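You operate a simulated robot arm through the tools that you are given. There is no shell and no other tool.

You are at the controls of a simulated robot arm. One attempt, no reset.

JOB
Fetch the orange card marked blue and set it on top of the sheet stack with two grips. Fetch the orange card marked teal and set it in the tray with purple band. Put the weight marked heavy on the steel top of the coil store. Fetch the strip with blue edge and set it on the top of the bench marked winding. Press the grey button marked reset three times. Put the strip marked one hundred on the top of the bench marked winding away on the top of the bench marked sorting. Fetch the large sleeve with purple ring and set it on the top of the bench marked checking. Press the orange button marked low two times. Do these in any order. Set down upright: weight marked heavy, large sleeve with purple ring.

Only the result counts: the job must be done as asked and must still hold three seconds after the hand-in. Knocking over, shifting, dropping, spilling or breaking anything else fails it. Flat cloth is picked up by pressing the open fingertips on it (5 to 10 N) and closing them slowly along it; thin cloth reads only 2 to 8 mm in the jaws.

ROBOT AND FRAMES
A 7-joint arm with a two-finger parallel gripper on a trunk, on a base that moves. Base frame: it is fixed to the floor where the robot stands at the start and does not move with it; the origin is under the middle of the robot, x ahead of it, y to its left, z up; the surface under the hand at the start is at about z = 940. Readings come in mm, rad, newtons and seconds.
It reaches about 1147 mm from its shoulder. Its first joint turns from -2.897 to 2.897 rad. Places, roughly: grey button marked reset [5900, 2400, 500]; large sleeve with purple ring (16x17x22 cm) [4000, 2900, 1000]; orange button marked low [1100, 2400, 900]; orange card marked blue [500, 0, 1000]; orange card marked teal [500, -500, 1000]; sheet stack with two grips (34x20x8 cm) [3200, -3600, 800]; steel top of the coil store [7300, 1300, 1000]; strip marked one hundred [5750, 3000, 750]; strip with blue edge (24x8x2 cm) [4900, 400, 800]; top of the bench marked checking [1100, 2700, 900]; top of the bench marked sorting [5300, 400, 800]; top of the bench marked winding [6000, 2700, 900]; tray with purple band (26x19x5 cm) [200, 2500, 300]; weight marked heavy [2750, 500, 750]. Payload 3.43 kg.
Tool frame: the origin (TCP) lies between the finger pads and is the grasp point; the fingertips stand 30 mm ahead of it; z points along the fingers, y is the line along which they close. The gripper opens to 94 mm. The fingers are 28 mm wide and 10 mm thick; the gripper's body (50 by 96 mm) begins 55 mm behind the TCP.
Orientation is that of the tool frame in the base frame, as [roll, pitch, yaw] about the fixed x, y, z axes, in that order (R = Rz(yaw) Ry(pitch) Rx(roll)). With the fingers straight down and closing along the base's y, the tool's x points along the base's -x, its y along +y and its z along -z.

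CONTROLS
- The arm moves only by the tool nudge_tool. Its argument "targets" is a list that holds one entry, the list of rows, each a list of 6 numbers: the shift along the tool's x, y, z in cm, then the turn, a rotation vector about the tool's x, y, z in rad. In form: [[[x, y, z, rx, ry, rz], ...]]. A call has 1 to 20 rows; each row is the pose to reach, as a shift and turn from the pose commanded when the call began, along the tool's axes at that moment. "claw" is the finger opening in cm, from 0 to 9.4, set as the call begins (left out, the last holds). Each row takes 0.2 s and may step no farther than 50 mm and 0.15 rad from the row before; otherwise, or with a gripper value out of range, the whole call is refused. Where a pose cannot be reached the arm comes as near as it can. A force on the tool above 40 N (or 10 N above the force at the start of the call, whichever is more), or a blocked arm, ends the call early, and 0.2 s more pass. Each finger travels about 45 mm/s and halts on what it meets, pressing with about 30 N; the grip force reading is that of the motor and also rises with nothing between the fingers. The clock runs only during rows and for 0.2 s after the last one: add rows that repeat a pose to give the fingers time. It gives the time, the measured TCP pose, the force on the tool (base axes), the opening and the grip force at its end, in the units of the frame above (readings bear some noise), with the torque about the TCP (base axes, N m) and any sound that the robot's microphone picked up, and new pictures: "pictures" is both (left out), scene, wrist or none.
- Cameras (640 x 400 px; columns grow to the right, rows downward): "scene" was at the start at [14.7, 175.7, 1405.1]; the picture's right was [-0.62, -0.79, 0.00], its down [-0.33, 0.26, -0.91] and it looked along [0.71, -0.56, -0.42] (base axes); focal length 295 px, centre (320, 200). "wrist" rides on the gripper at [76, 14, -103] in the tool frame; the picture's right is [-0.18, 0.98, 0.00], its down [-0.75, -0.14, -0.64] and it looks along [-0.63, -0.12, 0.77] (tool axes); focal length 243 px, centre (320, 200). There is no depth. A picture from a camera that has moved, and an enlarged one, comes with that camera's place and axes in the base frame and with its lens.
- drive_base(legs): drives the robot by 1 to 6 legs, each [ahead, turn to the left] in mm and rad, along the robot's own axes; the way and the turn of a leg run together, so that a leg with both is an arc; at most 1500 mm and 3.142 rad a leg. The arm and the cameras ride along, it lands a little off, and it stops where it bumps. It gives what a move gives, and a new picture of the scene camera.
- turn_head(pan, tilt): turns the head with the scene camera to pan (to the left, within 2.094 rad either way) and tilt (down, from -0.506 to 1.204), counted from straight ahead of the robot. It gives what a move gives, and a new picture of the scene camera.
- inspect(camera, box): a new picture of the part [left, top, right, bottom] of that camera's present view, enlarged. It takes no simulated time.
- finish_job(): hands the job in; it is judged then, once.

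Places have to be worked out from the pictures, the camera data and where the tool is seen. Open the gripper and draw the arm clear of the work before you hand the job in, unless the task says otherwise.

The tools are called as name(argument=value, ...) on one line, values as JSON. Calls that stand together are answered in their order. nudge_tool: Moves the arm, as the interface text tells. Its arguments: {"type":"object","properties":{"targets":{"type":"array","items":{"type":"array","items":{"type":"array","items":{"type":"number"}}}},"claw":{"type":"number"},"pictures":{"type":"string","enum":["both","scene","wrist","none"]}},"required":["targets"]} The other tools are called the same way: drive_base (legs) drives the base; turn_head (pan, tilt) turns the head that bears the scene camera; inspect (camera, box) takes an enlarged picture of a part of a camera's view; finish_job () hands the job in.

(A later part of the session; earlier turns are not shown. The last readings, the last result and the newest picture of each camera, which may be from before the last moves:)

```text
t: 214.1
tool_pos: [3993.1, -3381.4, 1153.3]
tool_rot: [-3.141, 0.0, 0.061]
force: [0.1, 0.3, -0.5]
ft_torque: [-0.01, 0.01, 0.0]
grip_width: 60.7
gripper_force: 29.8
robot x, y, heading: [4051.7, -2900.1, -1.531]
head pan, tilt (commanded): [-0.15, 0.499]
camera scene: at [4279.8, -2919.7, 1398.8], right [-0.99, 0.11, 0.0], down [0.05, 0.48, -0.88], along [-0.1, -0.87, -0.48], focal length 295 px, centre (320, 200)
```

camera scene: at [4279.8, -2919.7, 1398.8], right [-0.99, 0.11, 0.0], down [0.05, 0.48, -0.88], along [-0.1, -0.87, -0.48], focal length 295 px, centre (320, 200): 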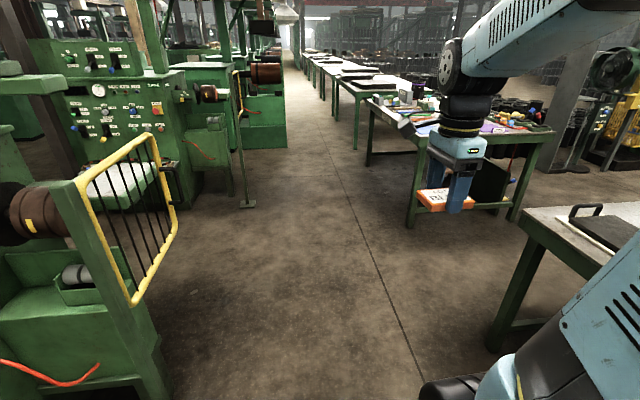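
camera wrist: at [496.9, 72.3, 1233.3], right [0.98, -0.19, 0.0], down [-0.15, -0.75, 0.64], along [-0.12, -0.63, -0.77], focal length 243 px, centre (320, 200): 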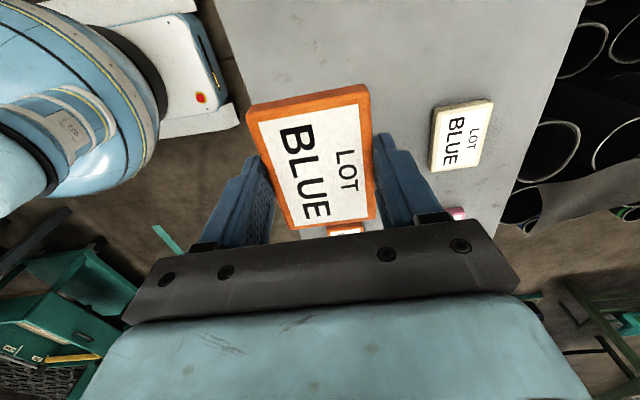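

The stack's near grip shows at the right on the bench end. I drive 800 mm further and turn right to face the bench.

drive_base(legs=[[800, 0]])

drive_base(legs=[[0, -0.79]])

drive_base(legs=[[0, -0.79]])

turn_head(pan=0.0, tilt=0.55)

```text
t: 218.5
tool_pos: [4030.4, -4186.9, 1154.3]
tool_rot: [3.142, 0.0, 0.066]
force: [-0.1, 0.8, -0.7]
ft_torque: [-0.03, 0.01, 0.02]
grip_width: 61.1
gripper_force: 29.8
robot x, y, heading: [4088.7, -3703.8, -1.527]
head pan, tilt (commanded): [-0.15, 0.499]
camera scene: at [4312.9, -3724.4, 1398.8], right [-0.99, 0.11, 0.0], down [0.05, 0.48, -0.88], along [-0.09, -0.87, -0.48], focal length 295 px, centre (320, 200)
```

scene: 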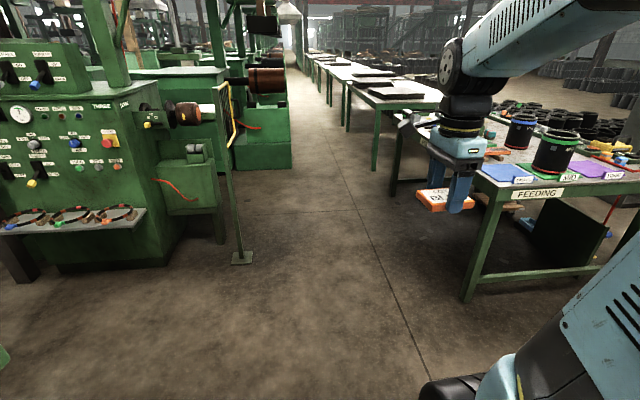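

```text
t: 221.2
tool_pos: [3704.0, -4003.0, 1154.4]
tool_rot: [3.141, 0.0, -0.722]
force: [0.5, -0.3, -0.8]
ft_torque: [-0.01, 0.0, -0.01]
grip_width: 61.0
gripper_force: 30.1
robot x, y, heading: [4119.2, -3735.4, -2.31]
head pan, tilt (commanded): [-0.15, 0.499]
camera scene: at [4264.0, -3902.1, 1398.8], right [-0.63, 0.78, 0.0], down [0.37, 0.3, -0.88], along [-0.68, -0.55, -0.48], focal length 295 px, centre (320, 200)
```

scene: 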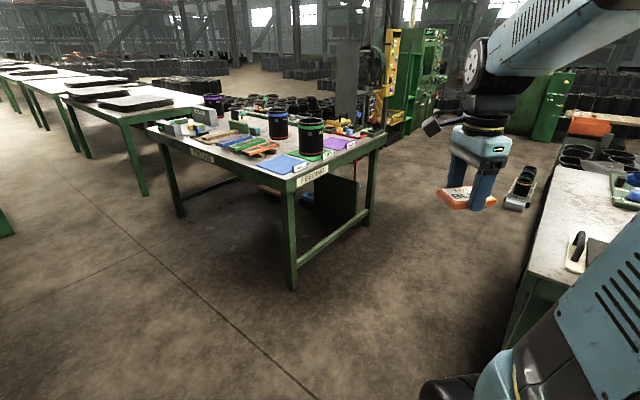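

```text
t: 223.9
tool_pos: [3633.5, -3625.7, 1155.3]
tool_rot: [-3.141, -0.002, -1.518]
force: [0.4, 0.0, -0.8]
ft_torque: [-0.01, 0.02, -0.01]
grip_width: 60.9
gripper_force: 30.0
robot x, y, heading: [4119.7, -3777.9, -3.092]
head pan, tilt (commanded): [-0.15, 0.499]
camera scene: at [4099.5, -3997.3, 1398.8], right [0.1, 0.99, 0.0], down [0.48, -0.05, -0.88], along [-0.87, 0.09, -0.48], focal length 295 px, centre (320, 200)
```

scene: 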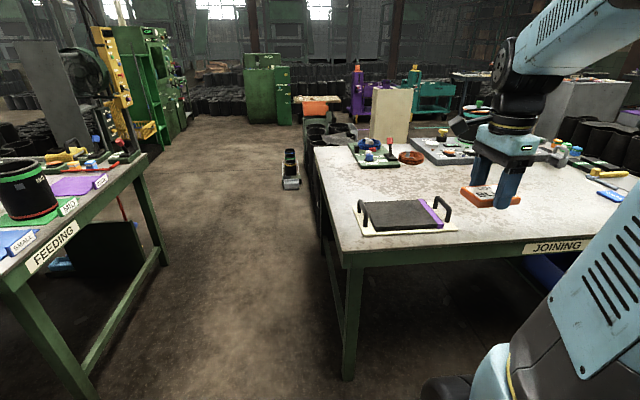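

```text
t: 224.6
tool_pos: [3633.9, -3626.9, 1155.0]
tool_rot: [3.139, 0.0, -1.517]
force: [0.0, 0.5, -1.1]
ft_torque: [-0.04, 0.0, -0.01]
grip_width: 61.0
gripper_force: 30.1
robot x, y, heading: [4123.6, -3779.2, -3.094]
head pan, tilt (commanded): [0.0, 0.55]
camera scene: at [4101.0, -4010.7, 1394.2], right [-0.04, 1.0, 0.0], down [0.52, 0.02, -0.85], along [-0.85, -0.04, -0.52], focal length 295 px, centre (320, 200)
```

scene: 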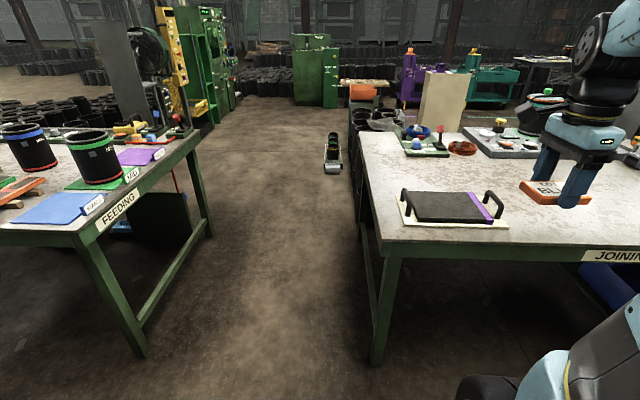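

inspect(camera="scene", box=[375, 165, 535, 265])

```text
4.00 times, centred on (455, 215) of scene
camera zoom: at [4101.0, -4010.7, 1394.2], right [-0.04, 1.0, 0.0], down [0.52, 0.02, -0.85], along [-0.85, -0.04, -0.52], focal length 1180 px, centre (-220, 140)
```

zoom: 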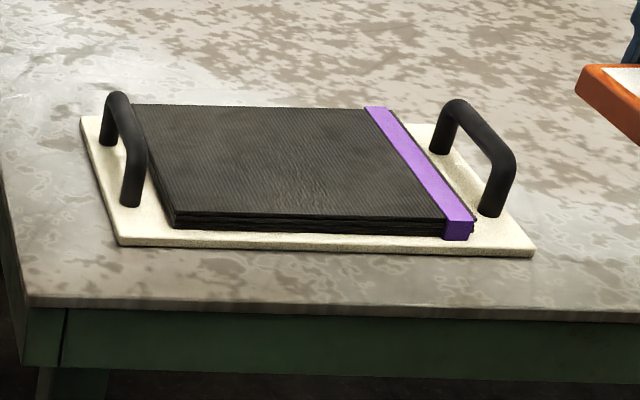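

The stack: cream board 34 x 20 cm with black sheets and two grips, centred near [3207, -3598], board top about z 817, sheets top about 833. I move a bit nearer and bring the card above the sheets.

drive_base(legs=[[120, 0]])

inspect(camera="scene", box=[375, 165, 535, 285])

```text
t: 225.9
tool_pos: [3511.1, -3631.8, 1156.1]
tool_rot: [-3.141, 0.0, -1.518]
force: [-0.2, -0.4, -0.2]
ft_torque: [-0.02, -0.01, -0.01]
grip_width: 61.1
gripper_force: 29.8
robot x, y, heading: [3992.2, -3781.3, -3.096]
head pan, tilt (commanded): [0.0, 0.55]
camera scene: at [3979.1, -4016.4, 1394.2], right [-0.05, 1.0, 0.0], down [0.52, 0.02, -0.85], along [-0.85, -0.04, -0.52], focal length 295 px, centre (320, 200)
```

scene: 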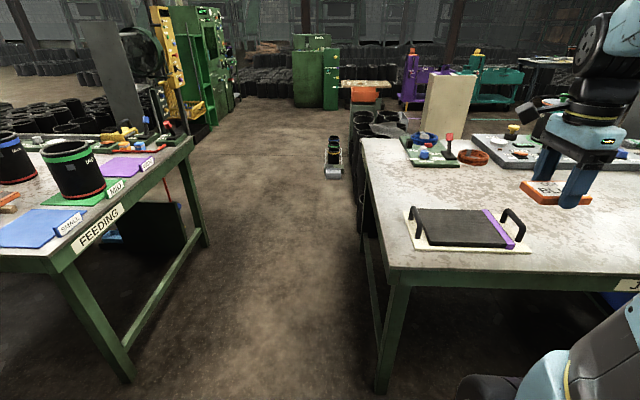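

```text
3.33 times, centred on (455, 225) of scene
camera zoom: at [3979.1, -4016.4, 1394.2], right [-0.05, 1.0, 0.0], down [0.52, 0.02, -0.85], along [-0.85, -0.04, -0.52], focal length 983 px, centre (-130, 117)
```

zoom: 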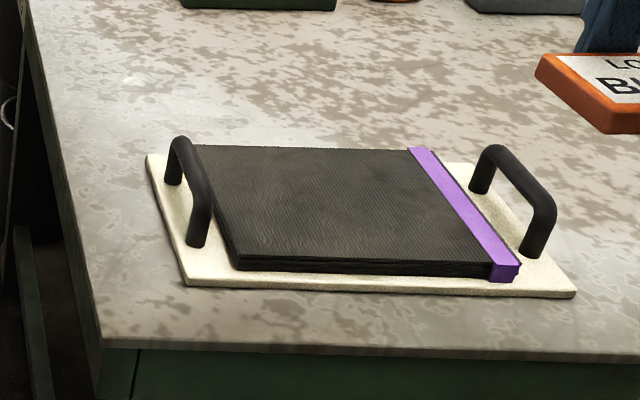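

Consistent estimates: sheets centred at about [3193, -3600], top about z 832. I bring the card over them to TCP z 950.

nudge_tool(targets=[[[-0.55, 3.95, 1, 0, 0, 0], [-1.1, 7.9, 3, 0, 0, 0], [-1.65, 11.8, 5.5, 0, 0, 0], [-2.2, 15.7, 8.2, 0, 0, 0], [-2.75, 19.6, 11, 0, 0, 0], [-3.3, 23.5, 14, 0, 0, 0], [-3.85, 27.5, 17.2, 0, 0, 0], [-4.4, 31.4, 20.2, 0, 0, 0], [-4.4, 31.4, 20.6, 0, 0, 0]]])

```text
refused: row 7 steps farther than a row can; nothing moved
```

One row was slightly too long; I spread the move over more rows.

nudge_tool(targets=[[[-0.5, 3.5, 1.5, 0, 0, 0], [-1, 7, 3.5, 0, 0, 0], [-1.5, 10.5, 5.8, 0, 0, 0], [-2, 14, 8.2, 0, 0, 0], [-2.5, 17.5, 10.6, 0, 0, 0], [-3, 21, 13, 0, 0, 0], [-3.5, 24.5, 15.4, 0, 0, 0], [-4, 28, 17.8, 0, 0, 0], [-4.4, 31.4, 20.2, 0, 0, 0], [-4.4, 31.4, 20.6, 0, 0, 0]]])

inspect(camera="scene", box=[375, 145, 535, 265])

```text
t: 228.1
tool_pos: [3195.8, -3603.6, 949.3]
tool_rot: [-3.14, 0.0, -1.517]
force: [-0.8, -0.2, -0.8]
ft_torque: [0.0, -0.03, 0.0]
grip_width: 60.8
gripper_force: 30.2
robot x, y, heading: [3996.4, -3781.1, -3.096]
head pan, tilt (commanded): [0.0, 0.55]
camera scene: at [3978.5, -4016.4, 1394.2], right [-0.05, 1.0, 0.0], down [0.52, 0.02, -0.85], along [-0.85, -0.04, -0.52], focal length 295 px, centre (320, 200)
camera wrist: at [3185.5, -3680.9, 1052.6], right [-0.99, 0.13, 0.0], down [0.1, 0.76, 0.64], along [0.08, 0.64, -0.77], focal length 243 px, centre (320, 200)
```

scene: 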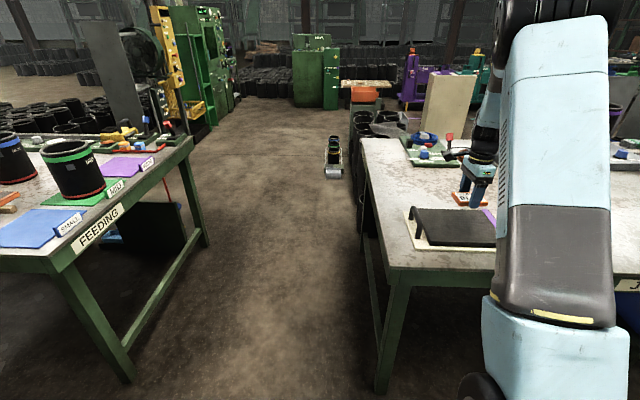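
wrist: 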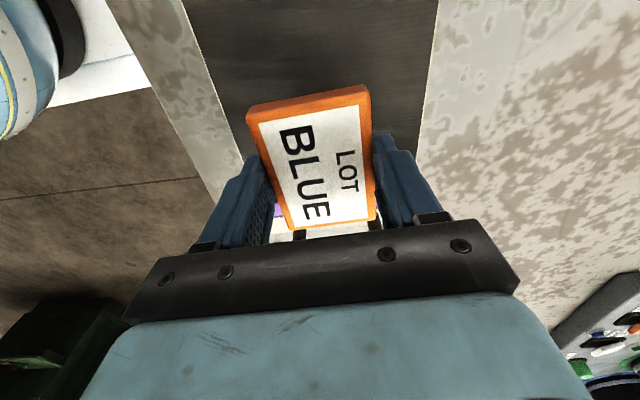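

```text
3.33 times, centred on (455, 205) of scene
camera zoom: at [3978.5, -4016.4, 1394.2], right [-0.05, 1.0, 0.0], down [0.52, 0.02, -0.85], along [-0.85, -0.04, -0.52], focal length 983 px, centre (-130, 183)
```

zoom: 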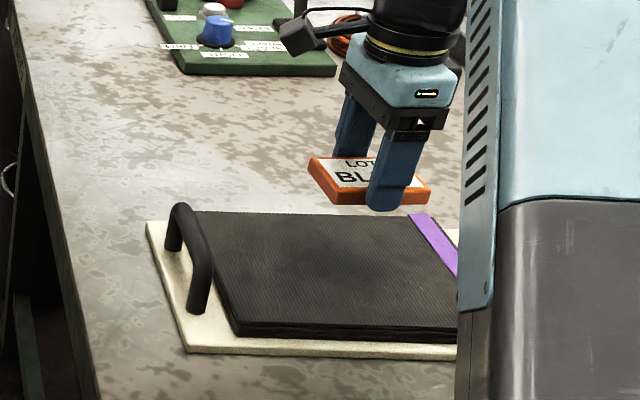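

The card is over the sheets with room on all sides. I lower it in steps.

nudge_tool(targets=[[[0, 0, 2.5, 0, 0, 0], [0, 0, 5, 0, 0, 0], [0, 0, 7, 0, 0, 0], [0, 0, 7.8, 0, 0, 0], [0, 0, 7.8, 0, 0, 0]]], pictures="none")

nudge_tool(targets=[[[0, 0, 0.2, 0, 0, 0], [0, 0, 0.4, 0, 0, 0], [0, 0, 0.6, 0, 0, 0], [0, 0, 0.6, 0, 0, 0]]], pictures="scene")

inspect(camera="scene", box=[375, 145, 535, 265])

```text
t: 229.3
tool_pos: [3197.1, -3603.4, 871.8]
tool_rot: [3.14, -0.002, -1.516]
force: [0.4, 0.2, -0.5]
ft_torque: [0.0, -0.01, 0.0]
grip_width: 61.1
gripper_force: 30.0
robot x, y, heading: [3998.7, -3783.0, -3.098]
head pan, tilt (commanded): [0.0, 0.55]
```

```text
t: 230.3
tool_pos: [3196.0, -3603.3, 865.6]
tool_rot: [-3.141, 0.001, -1.516]
force: [-0.1, 0.1, -0.9]
ft_torque: [0.01, 0.01, 0.03]
grip_width: 61.0
gripper_force: 30.2
robot x, y, heading: [3996.6, -3783.3, -3.098]
head pan, tilt (commanded): [0.0, 0.55]
camera scene: at [3978.5, -4016.4, 1394.2], right [-0.05, 1.0, 0.0], down [0.52, 0.02, -0.85], along [-0.85, -0.04, -0.52], focal length 295 px, centre (320, 200)
```

scene: 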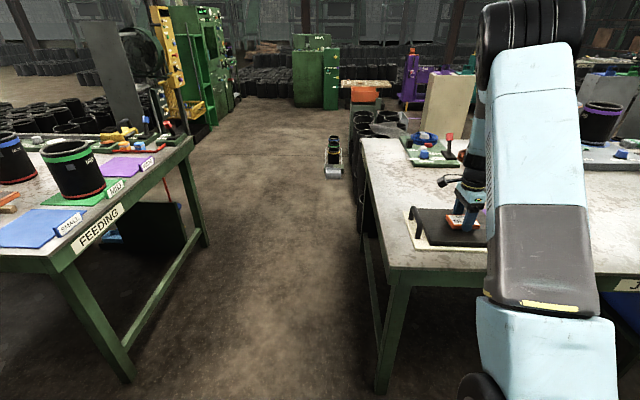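

```text
3.33 times, centred on (455, 205) of scene
camera zoom: at [3978.5, -4016.4, 1394.2], right [-0.05, 1.0, 0.0], down [0.52, 0.02, -0.85], along [-0.85, -0.04, -0.52], focal length 983 px, centre (-130, 183)
```

zoom: 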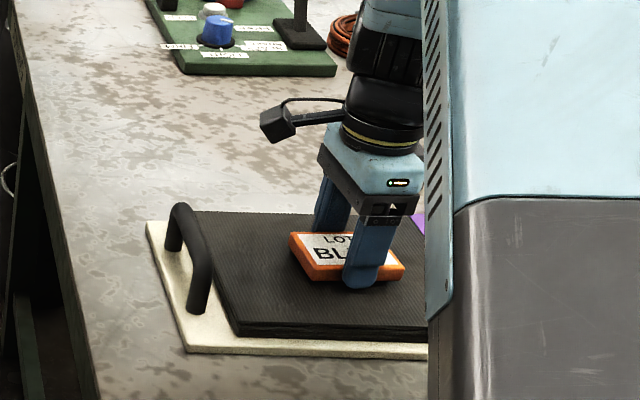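

Still hanging free just above the sheets. I continue down in 2 mm steps until contact.

nudge_tool(targets=[[[0, 0, 0.2, 0, 0, 0], [0, 0, 0.4, 0, 0, 0], [0, 0, 0.6, 0, 0, 0], [0, 0, 0.6, 0, 0, 0]]], pictures="none")

nudge_tool(targets=[[[0, 0, 0.2, 0, 0, 0], [0, 0, 0.4, 0, 0, 0], [0, 0, 0.4, 0, 0, 0]]], pictures="none")

```text
t: 231.3
tool_pos: [3196.3, -3603.4, 862.2]
tool_rot: [3.139, 0.002, -1.516]
force: [1.2, 0.3, 23.5]
ft_torque: [-0.05, -0.86, -0.03]
grip_width: 60.8
gripper_force: 29.9
robot x, y, heading: [3996.9, -3781.6, -3.097]
head pan, tilt (commanded): [0.0, 0.55]
```

```text
t: 231.7
tool_pos: [3195.8, -3603.3, 862.5]
tool_rot: [3.137, 0.001, -1.517]
force: [4.6, -3.2, 9.7]
ft_torque: [-0.15, -0.54, -0.04]
grip_width: 61.4
gripper_force: 30.1
robot x, y, heading: [3994.8, -3782.1, -3.101]
head pan, tilt (commanded): [0.0, 0.55]
stopped in row 2: the force on the tool passed its limit at 44 N (the readings are from after the stop); the commanded pose is now the measured one
```

Contact at TCP z 862. I ease up slightly and open the fingers.

nudge_tool(targets=[[[0, 0, -0.06, 0, 0, 0], [0, 0, -0.06, 0, 0, 0]]], pictures="none")

nudge_tool(targets=[[[0, 0, 0, 0, 0, 0], [0, 0, 0, 0, 0, 0], [0, 0, 0, 0, 0, 0], [0, 0, 0, 0, 0, 0]]], claw=8.6, pictures="none")

nudge_tool(targets=[[[0, 0, -1, 0, 0, 0], [0, 0, -3, 0, 0, 0], [0, 0, -6, 0, 0, 0], [0, 0, -10, 0, 0, 0], [0, 0, -14, 0, 0, 0], [0, 0, -18, 0, 0, 0], [0, 0, -22, 0, 0, 0], [0, 0, -22, 0, 0, 0]]])

```text
t: 232.3
tool_pos: [3194.5, -3603.5, 861.7]
tool_rot: [3.137, 0.002, -1.517]
force: [3.9, -0.2, 6.2]
ft_torque: [-0.06, -0.34, 0.04]
grip_width: 61.0
gripper_force: 29.7
robot x, y, heading: [3997.9, -3779.2, -3.095]
head pan, tilt (commanded): [0.0, 0.55]
```

```text
t: 233.3
tool_pos: [3194.2, -3602.9, 862.7]
tool_rot: [3.139, 0.002, -1.518]
force: [-3.9, -1.1, 8.7]
ft_torque: [-0.13, -0.28, -0.09]
grip_width: 83.0
gripper_force: 0.0
robot x, y, heading: [3994.3, -3780.3, -3.102]
head pan, tilt (commanded): [0.0, 0.55]
```

```text
t: 235.1
tool_pos: [3196.3, -3603.0, 1083.8]
tool_rot: [3.138, 0.002, -1.516]
force: [-0.9, 0.3, 0.7]
ft_torque: [0.0, 0.0, 0.01]
grip_width: 86.0
gripper_force: 0.0
robot x, y, heading: [3998.0, -3779.8, -3.096]
head pan, tilt (commanded): [0.0, 0.55]
camera scene: at [3978.7, -4016.4, 1394.2], right [-0.05, 1.0, 0.0], down [0.52, 0.02, -0.85], along [-0.85, -0.04, -0.52], focal length 295 px, centre (320, 200)
camera wrist: at [3186.2, -3680.0, 1185.9], right [-0.99, 0.13, 0.0], down [0.1, 0.76, 0.64], along [0.08, 0.64, -0.77], focal length 243 px, centre (320, 200)
```

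scene: 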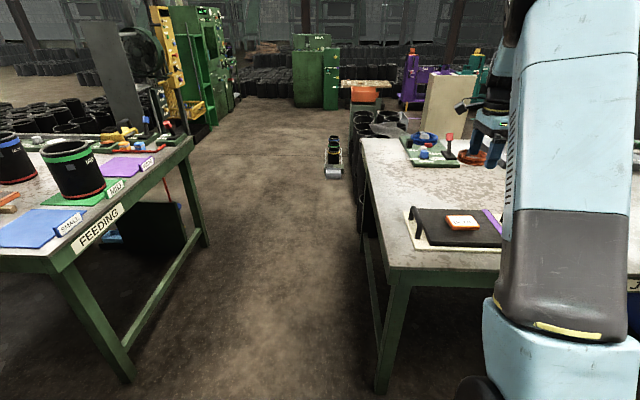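
wrist: 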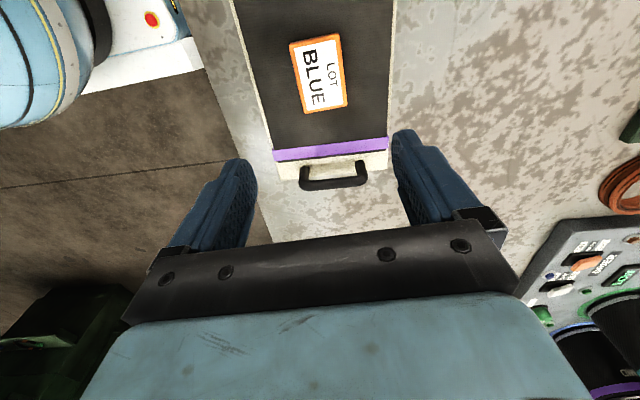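

The BLUE card lies on the sheets. Next is the heavy weight near [2750, 500]; I draw the arm in, turn right and drive north along the aisle.

nudge_tool(targets=[[[0, -4.5, -1, 0, 0, 0], [0, -9, -2, 0, 0, 0], [0, -13.5, -3, 0, 0, 0], [0, -18, -4, 0, 0, 0], [0, -22.5, -5, 0, 0, 0], [0, -27, -6, 0, 0, 0], [0, -31.5, -7, 0, 0, 0], [0, -36, -8, 0, 0, 0], [0, -36, -8, 0, 0, 0]]], pictures="none")

drive_base(legs=[[0, -0.79]])

drive_base(legs=[[0, -0.79]])

turn_head(pan=0.0, tilt=0.35)

```text
t: 237.1
tool_pos: [3556.5, -3586.3, 1162.6]
tool_rot: [3.138, 0.002, -1.515]
force: [0.3, 0.2, 0.3]
ft_torque: [0.02, 0.01, 0.01]
grip_width: 86.0
gripper_force: 0.0
robot x, y, heading: [3999.4, -3779.9, -3.099]
head pan, tilt (commanded): [0.0, 0.55]
```

```text
t: 239.8
tool_pos: [3825.8, -3331.2, 1161.2]
tool_rot: [3.139, 0.0, -2.308]
force: [1.0, -0.7, -0.1]
ft_torque: [-0.01, -0.02, -0.02]
grip_width: 86.2
gripper_force: 0.0
robot x, y, heading: [3970.6, -3814.2, 2.399]
head pan, tilt (commanded): [0.0, 0.55]
camera scene: at [3789.4, -3963.7, 1394.2], right [0.68, 0.74, 0.0], down [0.39, -0.35, -0.85], along [-0.63, 0.58, -0.52], focal length 295 px, centre (320, 200)
```

scene: 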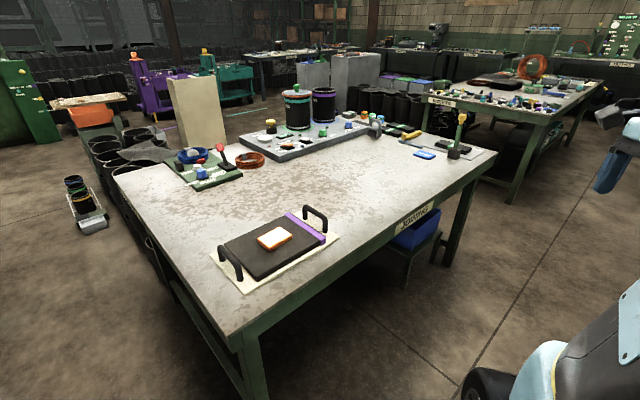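

```text
t: 242.5
tool_pos: [4211.5, -3370.1, 1161.5]
tool_rot: [3.139, 0.002, -3.102]
force: [-0.8, 0.2, -0.7]
ft_torque: [0.02, -0.02, 0.02]
grip_width: 86.1
gripper_force: 0.1
robot x, y, heading: [3924.2, -3809.0, 1.614]
head pan, tilt (commanded): [0.0, 0.55]
camera scene: at [3690.7, -3790.1, 1394.2], right [1.0, 0.04, 0.0], down [0.02, -0.52, -0.85], along [-0.04, 0.85, -0.52], focal length 295 px, centre (320, 200)
```

scene: 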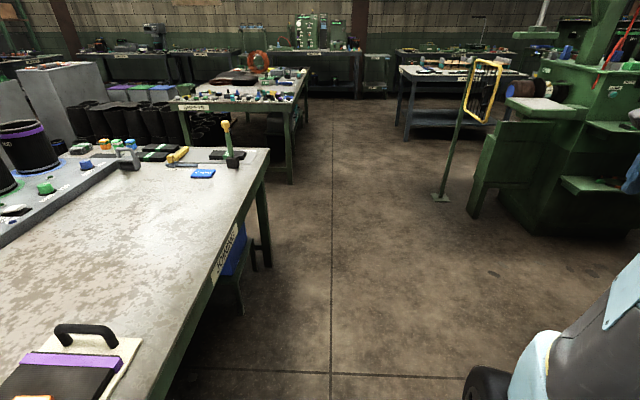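

```text
t: 243.3
tool_pos: [4209.9, -3370.6, 1162.8]
tool_rot: [3.139, 0.002, -3.102]
force: [-0.2, -0.7, 0.3]
ft_torque: [-0.01, -0.03, -0.03]
grip_width: 86.0
gripper_force: 0.1
robot x, y, heading: [3923.9, -3814.3, 1.618]
head pan, tilt (commanded): [0.0, 0.351]
camera scene: at [3690.7, -3787.5, 1412.4], right [1.0, 0.04, 0.0], down [0.01, -0.34, -0.94], along [-0.04, 0.94, -0.34], focal length 295 px, centre (320, 200)
```

scene: 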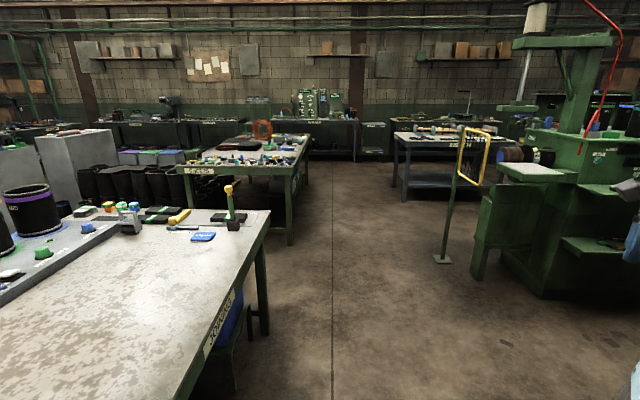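

The aisle north is clear. I straighten the heading and drive north in legs.

drive_base(legs=[[0, -0.06], [1500, 0], [1500, 0], [1300, 0]])

turn_head(pan=0.9, tilt=0.4)

```text
t: 264.7
tool_pos: [4338.0, 925.3, 1162.1]
tool_rot: [3.138, 0.002, 3.112]
force: [0.2, -0.5, -0.5]
ft_torque: [0.01, 0.03, 0.04]
grip_width: 86.0
gripper_force: 0.0
robot x, y, heading: [4024.8, 507.5, 1.544]
head pan, tilt (commanded): [0.0, 0.351]
camera scene: at [3791.3, 546.1, 1412.5], right [1.0, -0.03, 0.0], down [-0.01, -0.34, -0.94], along [0.02, 0.94, -0.34], focal length 295 px, centre (320, 200)
```

scene: 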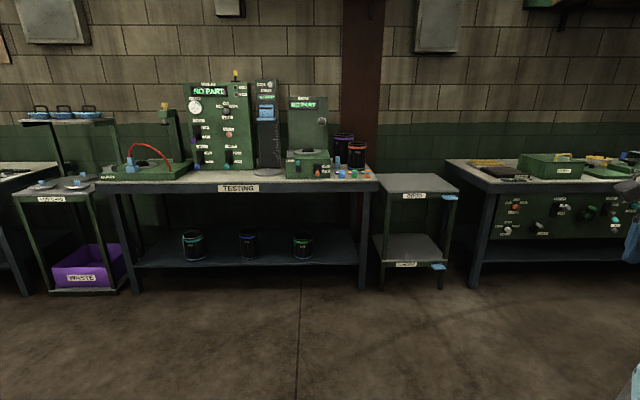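

```text
t: 265.9
tool_pos: [4337.7, 926.1, 1162.8]
tool_rot: [3.137, 0.002, 3.111]
force: [0.1, -0.4, 0.7]
ft_torque: [0.0, 0.04, -0.05]
grip_width: 86.0
gripper_force: 0.1
robot x, y, heading: [4023.7, 507.5, 1.548]
head pan, tilt (commanded): [0.901, 0.4]
camera scene: at [3717.9, 512.4, 1407.9], right [0.64, 0.77, 0.0], down [0.3, -0.25, -0.92], along [-0.71, 0.59, -0.39], focal length 295 px, centre (320, 200)
```

scene: 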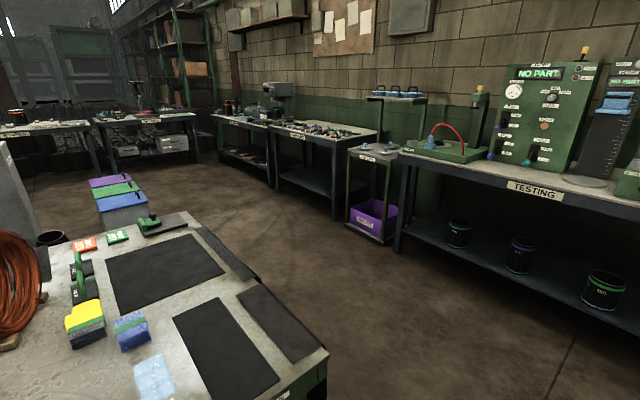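

inspect(camera="scene", box=[0, 200, 220, 400])

turn_head(pan=1.4, tilt=0.55)

```text
2.00 times, centred on (110, 300) of scene
camera zoom: at [3717.9, 512.4, 1407.9], right [0.64, 0.77, 0.0], down [0.3, -0.25, -0.92], along [-0.71, 0.59, -0.39], focal length 590 px, centre (740, 0)
```

zoom: 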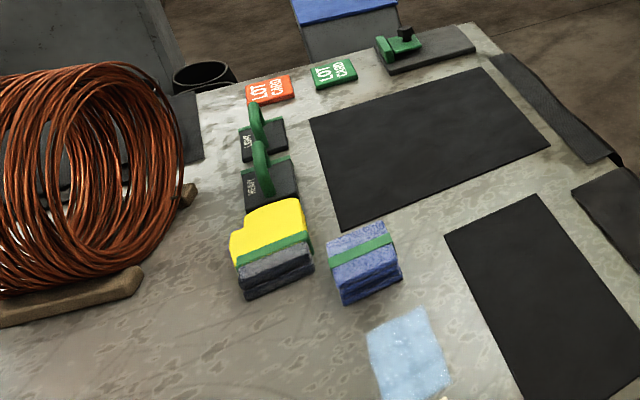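

```text
t: 266.9
tool_pos: [4337.9, 925.7, 1164.4]
tool_rot: [3.139, 0.003, 3.112]
force: [-0.2, -0.7, 0.1]
ft_torque: [-0.01, 0.0, -0.04]
grip_width: 85.8
gripper_force: 0.0
robot x, y, heading: [4018.3, 500.6, 1.549]
head pan, tilt (commanded): [1.4, 0.55]
camera scene: at [3700.9, 470.6, 1394.3], right [0.2, 0.98, 0.0], down [0.51, -0.1, -0.85], along [-0.84, 0.17, -0.52], focal length 295 px, centre (320, 200)
```

scene: 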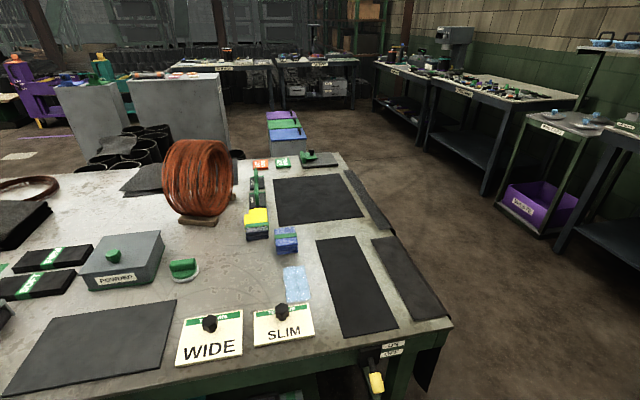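

inspect(camera="scene", box=[220, 140, 340, 260])

inspect(camera="scene", box=[0, 160, 320, 360])

```text
3.33 times, centred on (280, 200) of scene
camera zoom: at [3700.9, 470.6, 1394.3], right [0.2, 0.98, 0.0], down [0.51, -0.1, -0.85], along [-0.84, 0.17, -0.52], focal length 983 px, centre (453, 200)
```

zoom: 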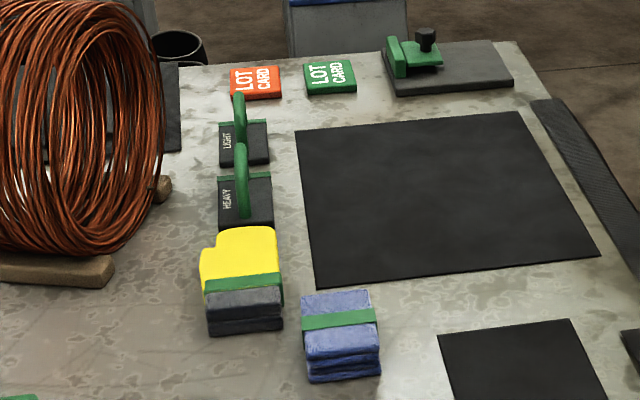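

```text
2.00 times, centred on (160, 260) of scene
camera zoom: at [3700.9, 470.6, 1394.3], right [0.2, 0.98, 0.0], down [0.51, -0.1, -0.85], along [-0.84, 0.17, -0.52], focal length 590 px, centre (640, 80)
```

zoom: 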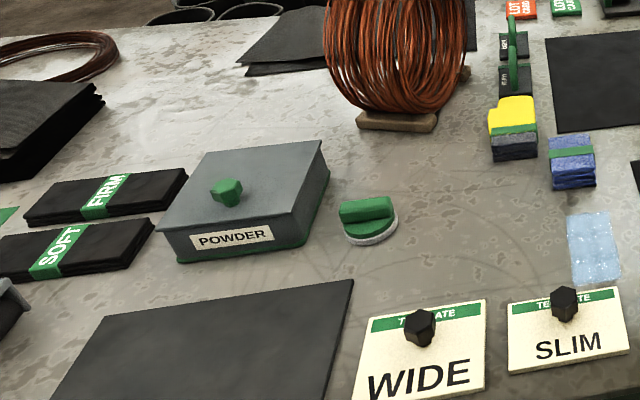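

The weight marked HEAVY (black block with a green loop grip) stands at about [2746, 430] on this bench, the LIGHT one behind it, the copper coil just south of it. I'll approach from the north side: drive north, then west, then face the bench.

drive_base(legs=[[950, 0]])

drive_base(legs=[[0, 0.8]])

drive_base(legs=[[0, 0.8]])

```text
t: 271.9
tool_pos: [4368.0, 1877.9, 1163.8]
tool_rot: [3.136, 0.001, 3.107]
force: [-0.4, -0.2, -0.5]
ft_torque: [0.02, -0.02, -0.01]
grip_width: 85.9
gripper_force: 0.0
robot x, y, heading: [4051.5, 1461.3, 1.539]
head pan, tilt (commanded): [1.4, 0.55]
camera scene: at [3727.9, 1427.7, 1394.2], right [0.2, 0.98, 0.0], down [0.51, -0.11, -0.85], along [-0.84, 0.17, -0.52], focal length 295 px, centre (320, 200)
```

scene: 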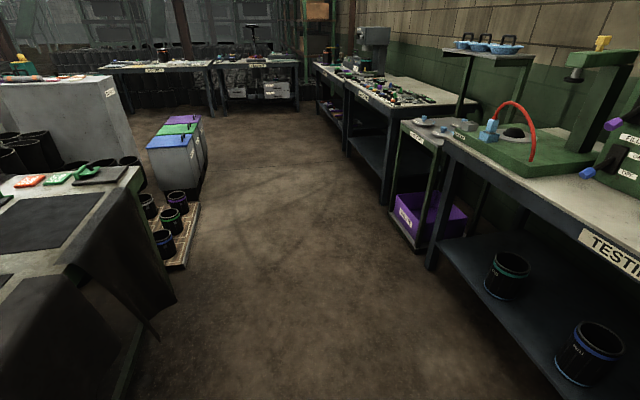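

```text
t: 274.7
tool_pos: [3969.0, 1978.1, 1164.3]
tool_rot: [3.138, 0.0, -2.372]
force: [0.6, 0.3, 0.5]
ft_torque: [-0.04, -0.02, 0.0]
grip_width: 85.8
gripper_force: 0.0
robot x, y, heading: [4080.0, 1485.2, 2.339]
head pan, tilt (commanded): [1.4, 0.55]
camera scene: at [3881.8, 1234.0, 1394.2], right [-0.56, 0.83, 0.0], down [0.43, 0.29, -0.85], along [-0.7, -0.48, -0.52], focal length 295 px, centre (320, 200)
```

scene: 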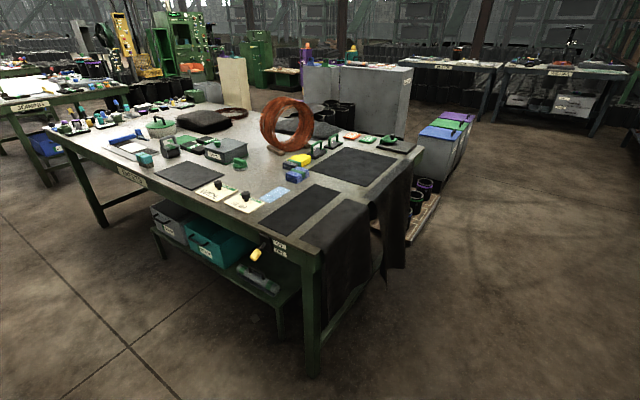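

```text
t: 277.4
tool_pos: [3650.2, 1749.2, 1163.9]
tool_rot: [3.137, 0.002, -1.57]
force: [0.8, -0.2, -1.1]
ft_torque: [-0.04, -0.01, -0.03]
grip_width: 86.0
gripper_force: 0.1
robot x, y, heading: [4081.7, 1531.6, 3.132]
head pan, tilt (commanded): [1.4, 0.55]
camera scene: at [4124.3, 1210.2, 1394.3], right [-0.98, 0.18, 0.0], down [0.09, 0.51, -0.85], along [-0.15, -0.84, -0.52], focal length 295 px, centre (320, 200)
```

scene: 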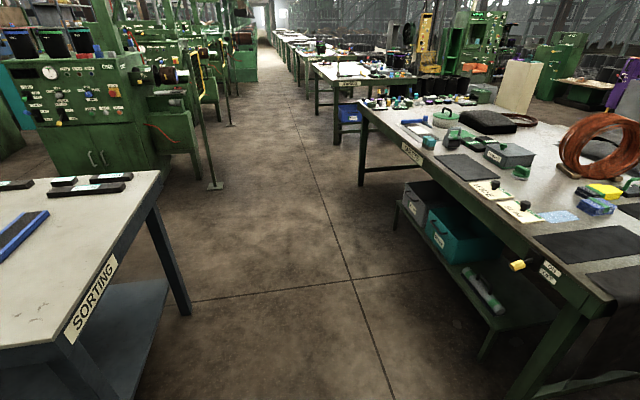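

I drive west along the bench's north side and turn left to face it.

drive_base(legs=[[1140, 0]])

drive_base(legs=[[0, 0.79]])

drive_base(legs=[[0, 0.79]])

turn_head(pan=-0.3, tilt=0.6)

```text
t: 283.3
tool_pos: [2516.9, 1754.1, 1164.3]
tool_rot: [3.139, 0.001, -1.57]
force: [0.4, 0.0, -0.4]
ft_torque: [-0.04, -0.02, -0.03]
grip_width: 86.0
gripper_force: 0.1
robot x, y, heading: [2945.0, 1534.1, 3.136]
head pan, tilt (commanded): [1.4, 0.55]
camera scene: at [2989.7, 1216.8, 1394.2], right [-0.98, 0.18, 0.0], down [0.09, 0.51, -0.85], along [-0.15, -0.84, -0.52], focal length 295 px, centre (320, 200)
```

scene: 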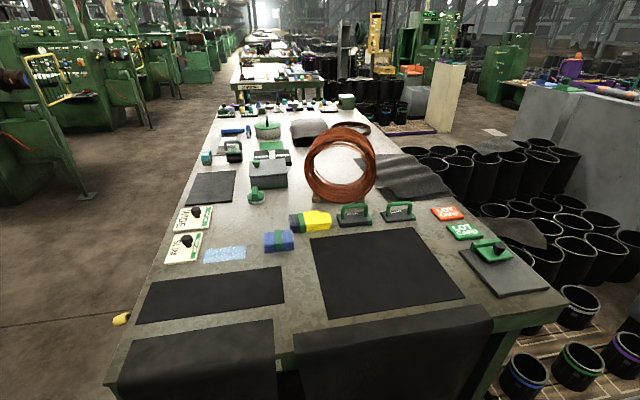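

```text
t: 286.0
tool_pos: [2490.9, 1384.8, 1164.7]
tool_rot: [3.139, 0.001, -0.778]
force: [-0.3, -0.1, 0.6]
ft_torque: [0.01, 0.01, 0.01]
grip_width: 86.3
gripper_force: 0.1
robot x, y, heading: [2920.2, 1565.1, -2.359]
head pan, tilt (commanded): [1.4, 0.55]
camera scene: at [3179.6, 1370.5, 1394.2], right [-0.82, -0.58, 0.0], down [-0.3, 0.43, -0.85], along [0.49, -0.7, -0.52], focal length 295 px, centre (320, 200)
```

scene: 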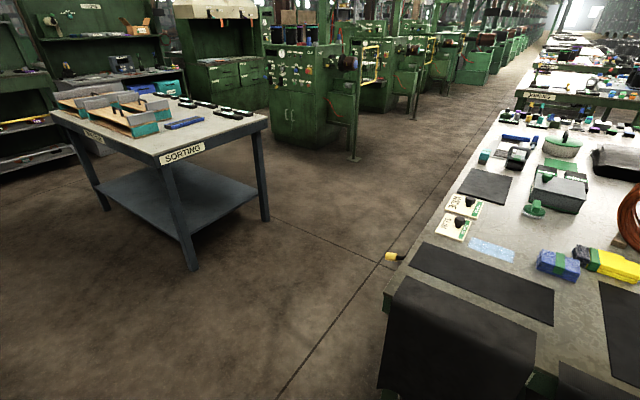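

```text
t: 288.7
tool_pos: [2746.9, 1134.7, 1164.4]
tool_rot: [3.138, 0.002, 0.015]
force: [-1.1, 0.1, 0.4]
ft_torque: [0.01, -0.01, -0.02]
grip_width: 85.8
gripper_force: 0.0
robot x, y, heading: [2876.9, 1568.6, -1.572]
head pan, tilt (commanded): [1.4, 0.55]
camera scene: at [3202.9, 1610.2, 1394.3], right [-0.17, -0.98, 0.0], down [-0.51, 0.09, -0.85], along [0.84, -0.15, -0.52], focal length 295 px, centre (320, 200)
```

scene: 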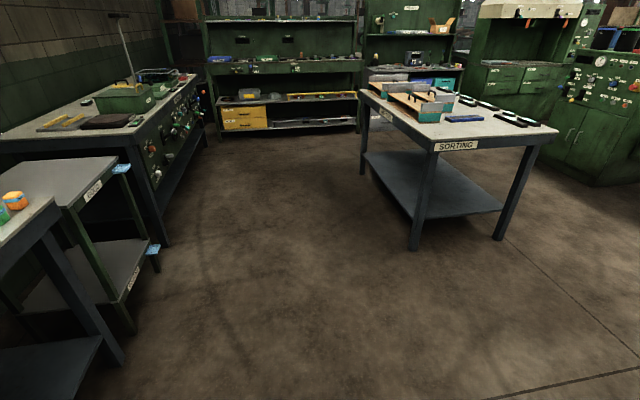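

```text
t: 290.5
tool_pos: [2747.0, 1135.4, 1165.3]
tool_rot: [3.141, 0.002, 0.014]
force: [-0.1, 0.3, -0.4]
ft_torque: [-0.04, -0.02, -0.02]
grip_width: 86.1
gripper_force: 0.0
robot x, y, heading: [2875.5, 1567.6, -1.57]
head pan, tilt (commanded): [-0.3, 0.6]
camera scene: at [3088.1, 1542.2, 1389.7], right [-0.95, 0.3, 0.0], down [0.17, 0.54, -0.82], along [-0.25, -0.79, -0.57], focal length 295 px, centre (320, 200)
```

scene: 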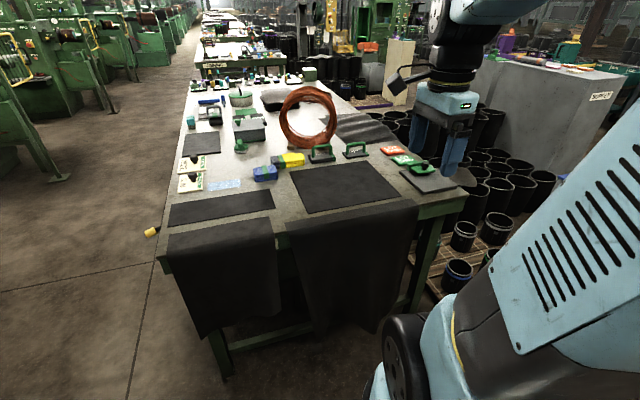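

inspect(camera="scene", box=[240, 75, 400, 195])

```text
3.33 times, centred on (320, 135) of scene
camera zoom: at [3088.1, 1542.2, 1389.7], right [-0.95, 0.3, 0.0], down [0.17, 0.54, -0.82], along [-0.25, -0.79, -0.57], focal length 983 px, centre (320, 417)
```

zoom: 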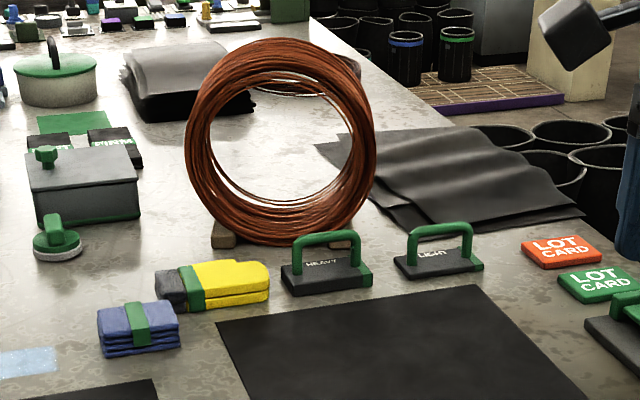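

HEAVY is the one nearer the yellow sponges; both views put it at about [2727, 430]. I drive 260 mm nearer, staying clear of the hanging cloth, then bring the hand over the weight.

drive_base(legs=[[260, 0]])

nudge_tool(targets=[[[0, 4.5, 0, 0, 0, 0], [0, 9, 0, 0, 0, 0], [-0.3, 13.5, 0.5, 0, 0, 0], [-0.6, 18, 1, 0, 0, 0], [-0.9, 22.5, 1.5, 0, 0, 0], [-1.2, 27, 2, 0, 0, 0], [-1.5, 30, 3, 0, 0, 0], [-1.5, 30, 4, 0, 0, 0], [-1.5, 30, 4, 0, 0, 0]]], claw=6.0)

```text
t: 292.4
tool_pos: [2746.7, 873.4, 1165.9]
tool_rot: [3.138, 0.002, 0.015]
force: [-0.6, -0.5, -1.1]
ft_torque: [0.01, 0.02, 0.04]
grip_width: 86.0
gripper_force: 0.0
robot x, y, heading: [2876.3, 1301.6, -1.572]
head pan, tilt (commanded): [-0.3, 0.6]
camera scene: at [3087.3, 1280.7, 1389.7], right [-0.95, 0.3, 0.0], down [0.17, 0.54, -0.82], along [-0.25, -0.79, -0.57], focal length 295 px, centre (320, 200)
```

scene: 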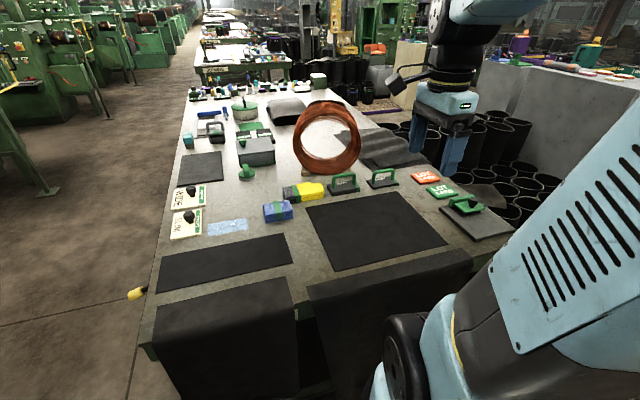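

```text
t: 294.4
tool_pos: [2736.8, 572.6, 1127.4]
tool_rot: [3.138, 0.0, 0.015]
force: [0.1, -1.2, -0.2]
ft_torque: [0.01, 0.0, 0.01]
grip_width: 60.2
gripper_force: 0.0
robot x, y, heading: [2874.9, 1306.4, -1.572]
head pan, tilt (commanded): [-0.3, 0.6]
camera scene: at [3087.3, 1280.2, 1389.7], right [-0.95, 0.3, 0.0], down [0.17, 0.54, -0.82], along [-0.25, -0.79, -0.57], focal length 295 px, centre (320, 200)
camera wrist: at [2813.6, 559.6, 1230.0], right [-0.17, -0.99, 0.0], down [-0.75, 0.13, 0.64], along [-0.63, 0.1, -0.77], focal length 243 px, centre (320, 200)
```

scene: 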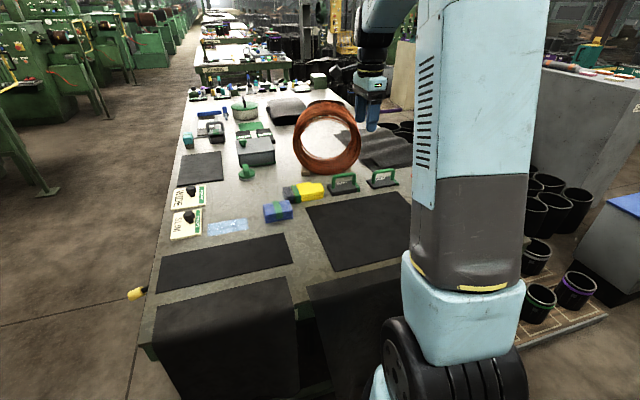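
wrist: 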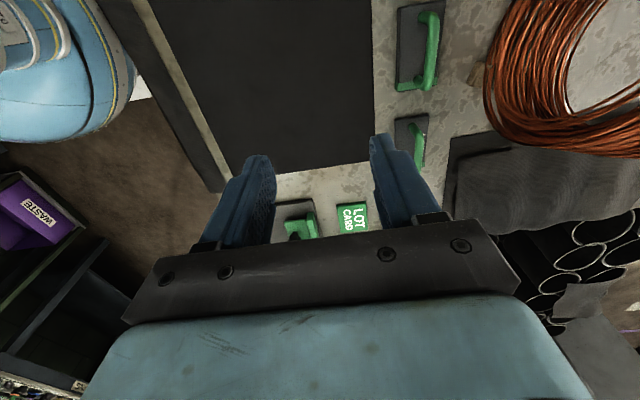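

The wrist view shows HEAVY's grip as a bar along x at about [2732, 427], with 70 to 100 mm between it and the coil. I move over it and down to z 960.

nudge_tool(targets=[[[-0.2, 4.5, 0, 0, 0, 0], [-0.4, 9, 1, 0, 0, 0], [-0.6, 13, 3, 0, 0, 0], [-0.7, 14.55, 6, 0, 0, 0], [-0.7, 14.55, 10, 0, 0, 0], [-0.7, 14.55, 14, 0, 0, 0], [-0.7, 14.55, 16.7, 0, 0, 0], [-0.7, 14.55, 16.7, 0, 0, 0]]], claw=5.5)

inspect(camera="scene", box=[280, 60, 440, 220])

```text
t: 296.2
tool_pos: [2731.3, 425.3, 961.0]
tool_rot: [3.138, 0.004, 0.016]
force: [-0.2, 0.8, -0.3]
ft_torque: [-0.02, 0.03, 0.03]
grip_width: 54.9
gripper_force: 0.0
robot x, y, heading: [2876.3, 1303.3, -1.568]
head pan, tilt (commanded): [-0.3, 0.6]
camera scene: at [3087.3, 1280.0, 1389.7], right [-0.95, 0.3, 0.0], down [0.17, 0.54, -0.82], along [-0.25, -0.79, -0.57], focal length 295 px, centre (320, 200)
camera wrist: at [2808.9, 413.6, 1063.5], right [-0.17, -0.99, 0.0], down [-0.75, 0.13, 0.64], along [-0.63, 0.1, -0.77], focal length 243 px, centre (320, 200)
```

scene: 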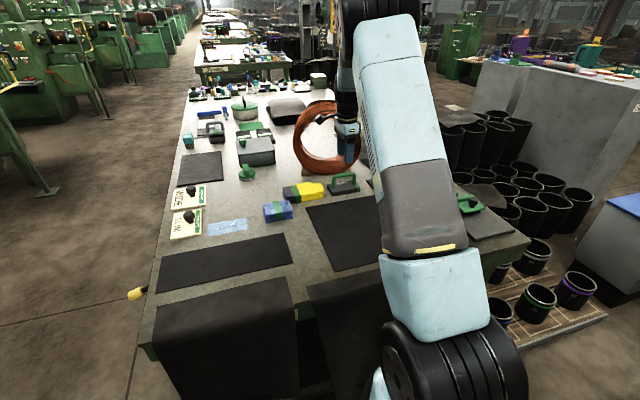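
wrist: 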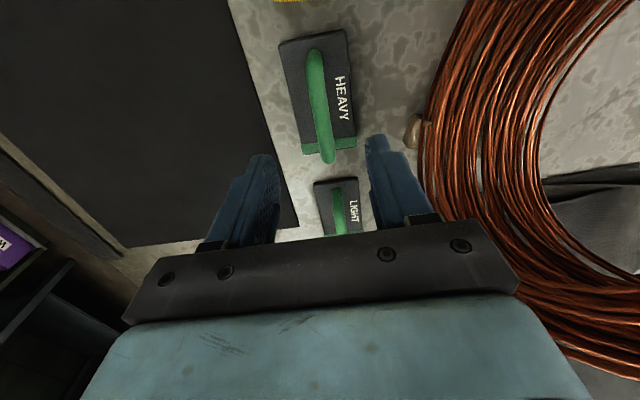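

```text
2.50 times, centred on (360, 140) of scene
camera zoom: at [3087.3, 1280.0, 1389.7], right [-0.95, 0.3, 0.0], down [0.17, 0.54, -0.82], along [-0.25, -0.79, -0.57], focal length 738 px, centre (220, 350)
```

zoom: 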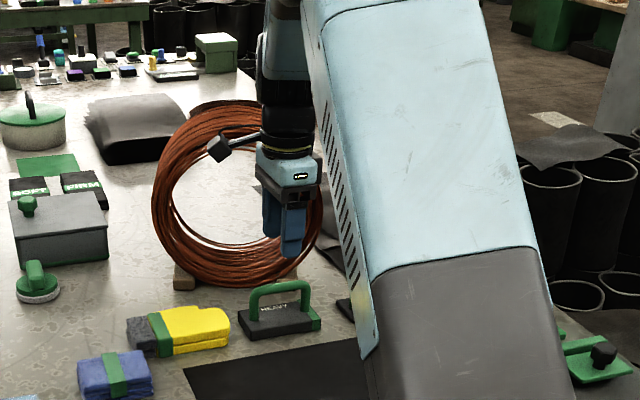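

HEAVY's bar runs at y about 423, x 2696 to 2781, top about z 869, block top about z 817. I shift 7 mm and go down so the tips straddle the bar.

nudge_tool(targets=[[[0.4, 0.1, 2, 0, 0, 0], [0.67, 0.2, 4, 0, 0, 0], [0.67, 0.2, 6, 0, 0, 0], [0.67, 0.2, 8, 0, 0, 0], [0.67, 0.2, 9.5, 0, 0, 0], [0.67, 0.2, 10.5, 0, 0, 0], [0.67, 0.2, 10.5, 0, 0, 0]]], claw=5.0)

inspect(camera="scene", box=[300, 110, 400, 210])

```text
t: 297.8
tool_pos: [2739.0, 423.2, 855.9]
tool_rot: [3.139, 0.001, 0.018]
force: [0.4, 0.0, -0.4]
ft_torque: [0.0, -0.04, -0.02]
grip_width: 49.8
gripper_force: 0.1
robot x, y, heading: [2876.6, 1302.8, -1.571]
head pan, tilt (commanded): [-0.3, 0.6]
camera scene: at [3087.3, 1280.0, 1389.7], right [-0.95, 0.3, 0.0], down [0.17, 0.54, -0.82], along [-0.25, -0.79, -0.57], focal length 295 px, centre (320, 200)
camera wrist: at [2816.4, 411.0, 958.8], right [-0.17, -0.99, 0.0], down [-0.75, 0.13, 0.64], along [-0.63, 0.1, -0.77], focal length 243 px, centre (320, 200)
```

scene: 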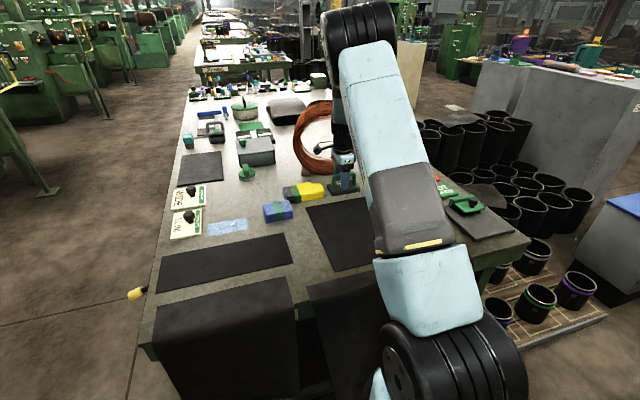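
wrist: 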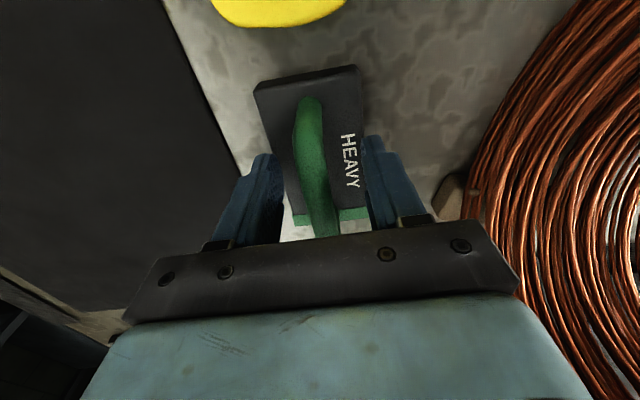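

```text
4.00 times, centred on (350, 160) of scene
camera zoom: at [3087.3, 1280.0, 1389.7], right [-0.95, 0.3, 0.0], down [0.17, 0.54, -0.82], along [-0.25, -0.79, -0.57], focal length 1180 px, centre (200, 360)
```

zoom: 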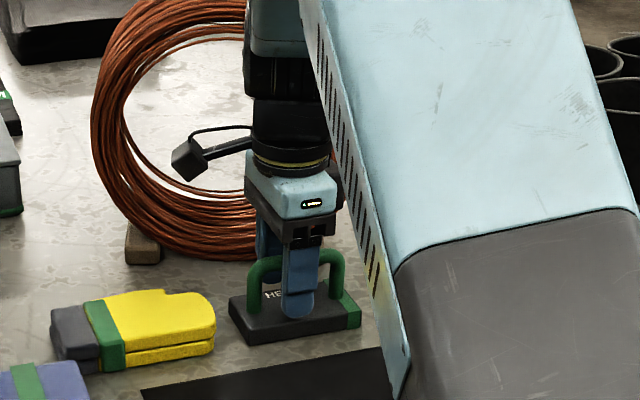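

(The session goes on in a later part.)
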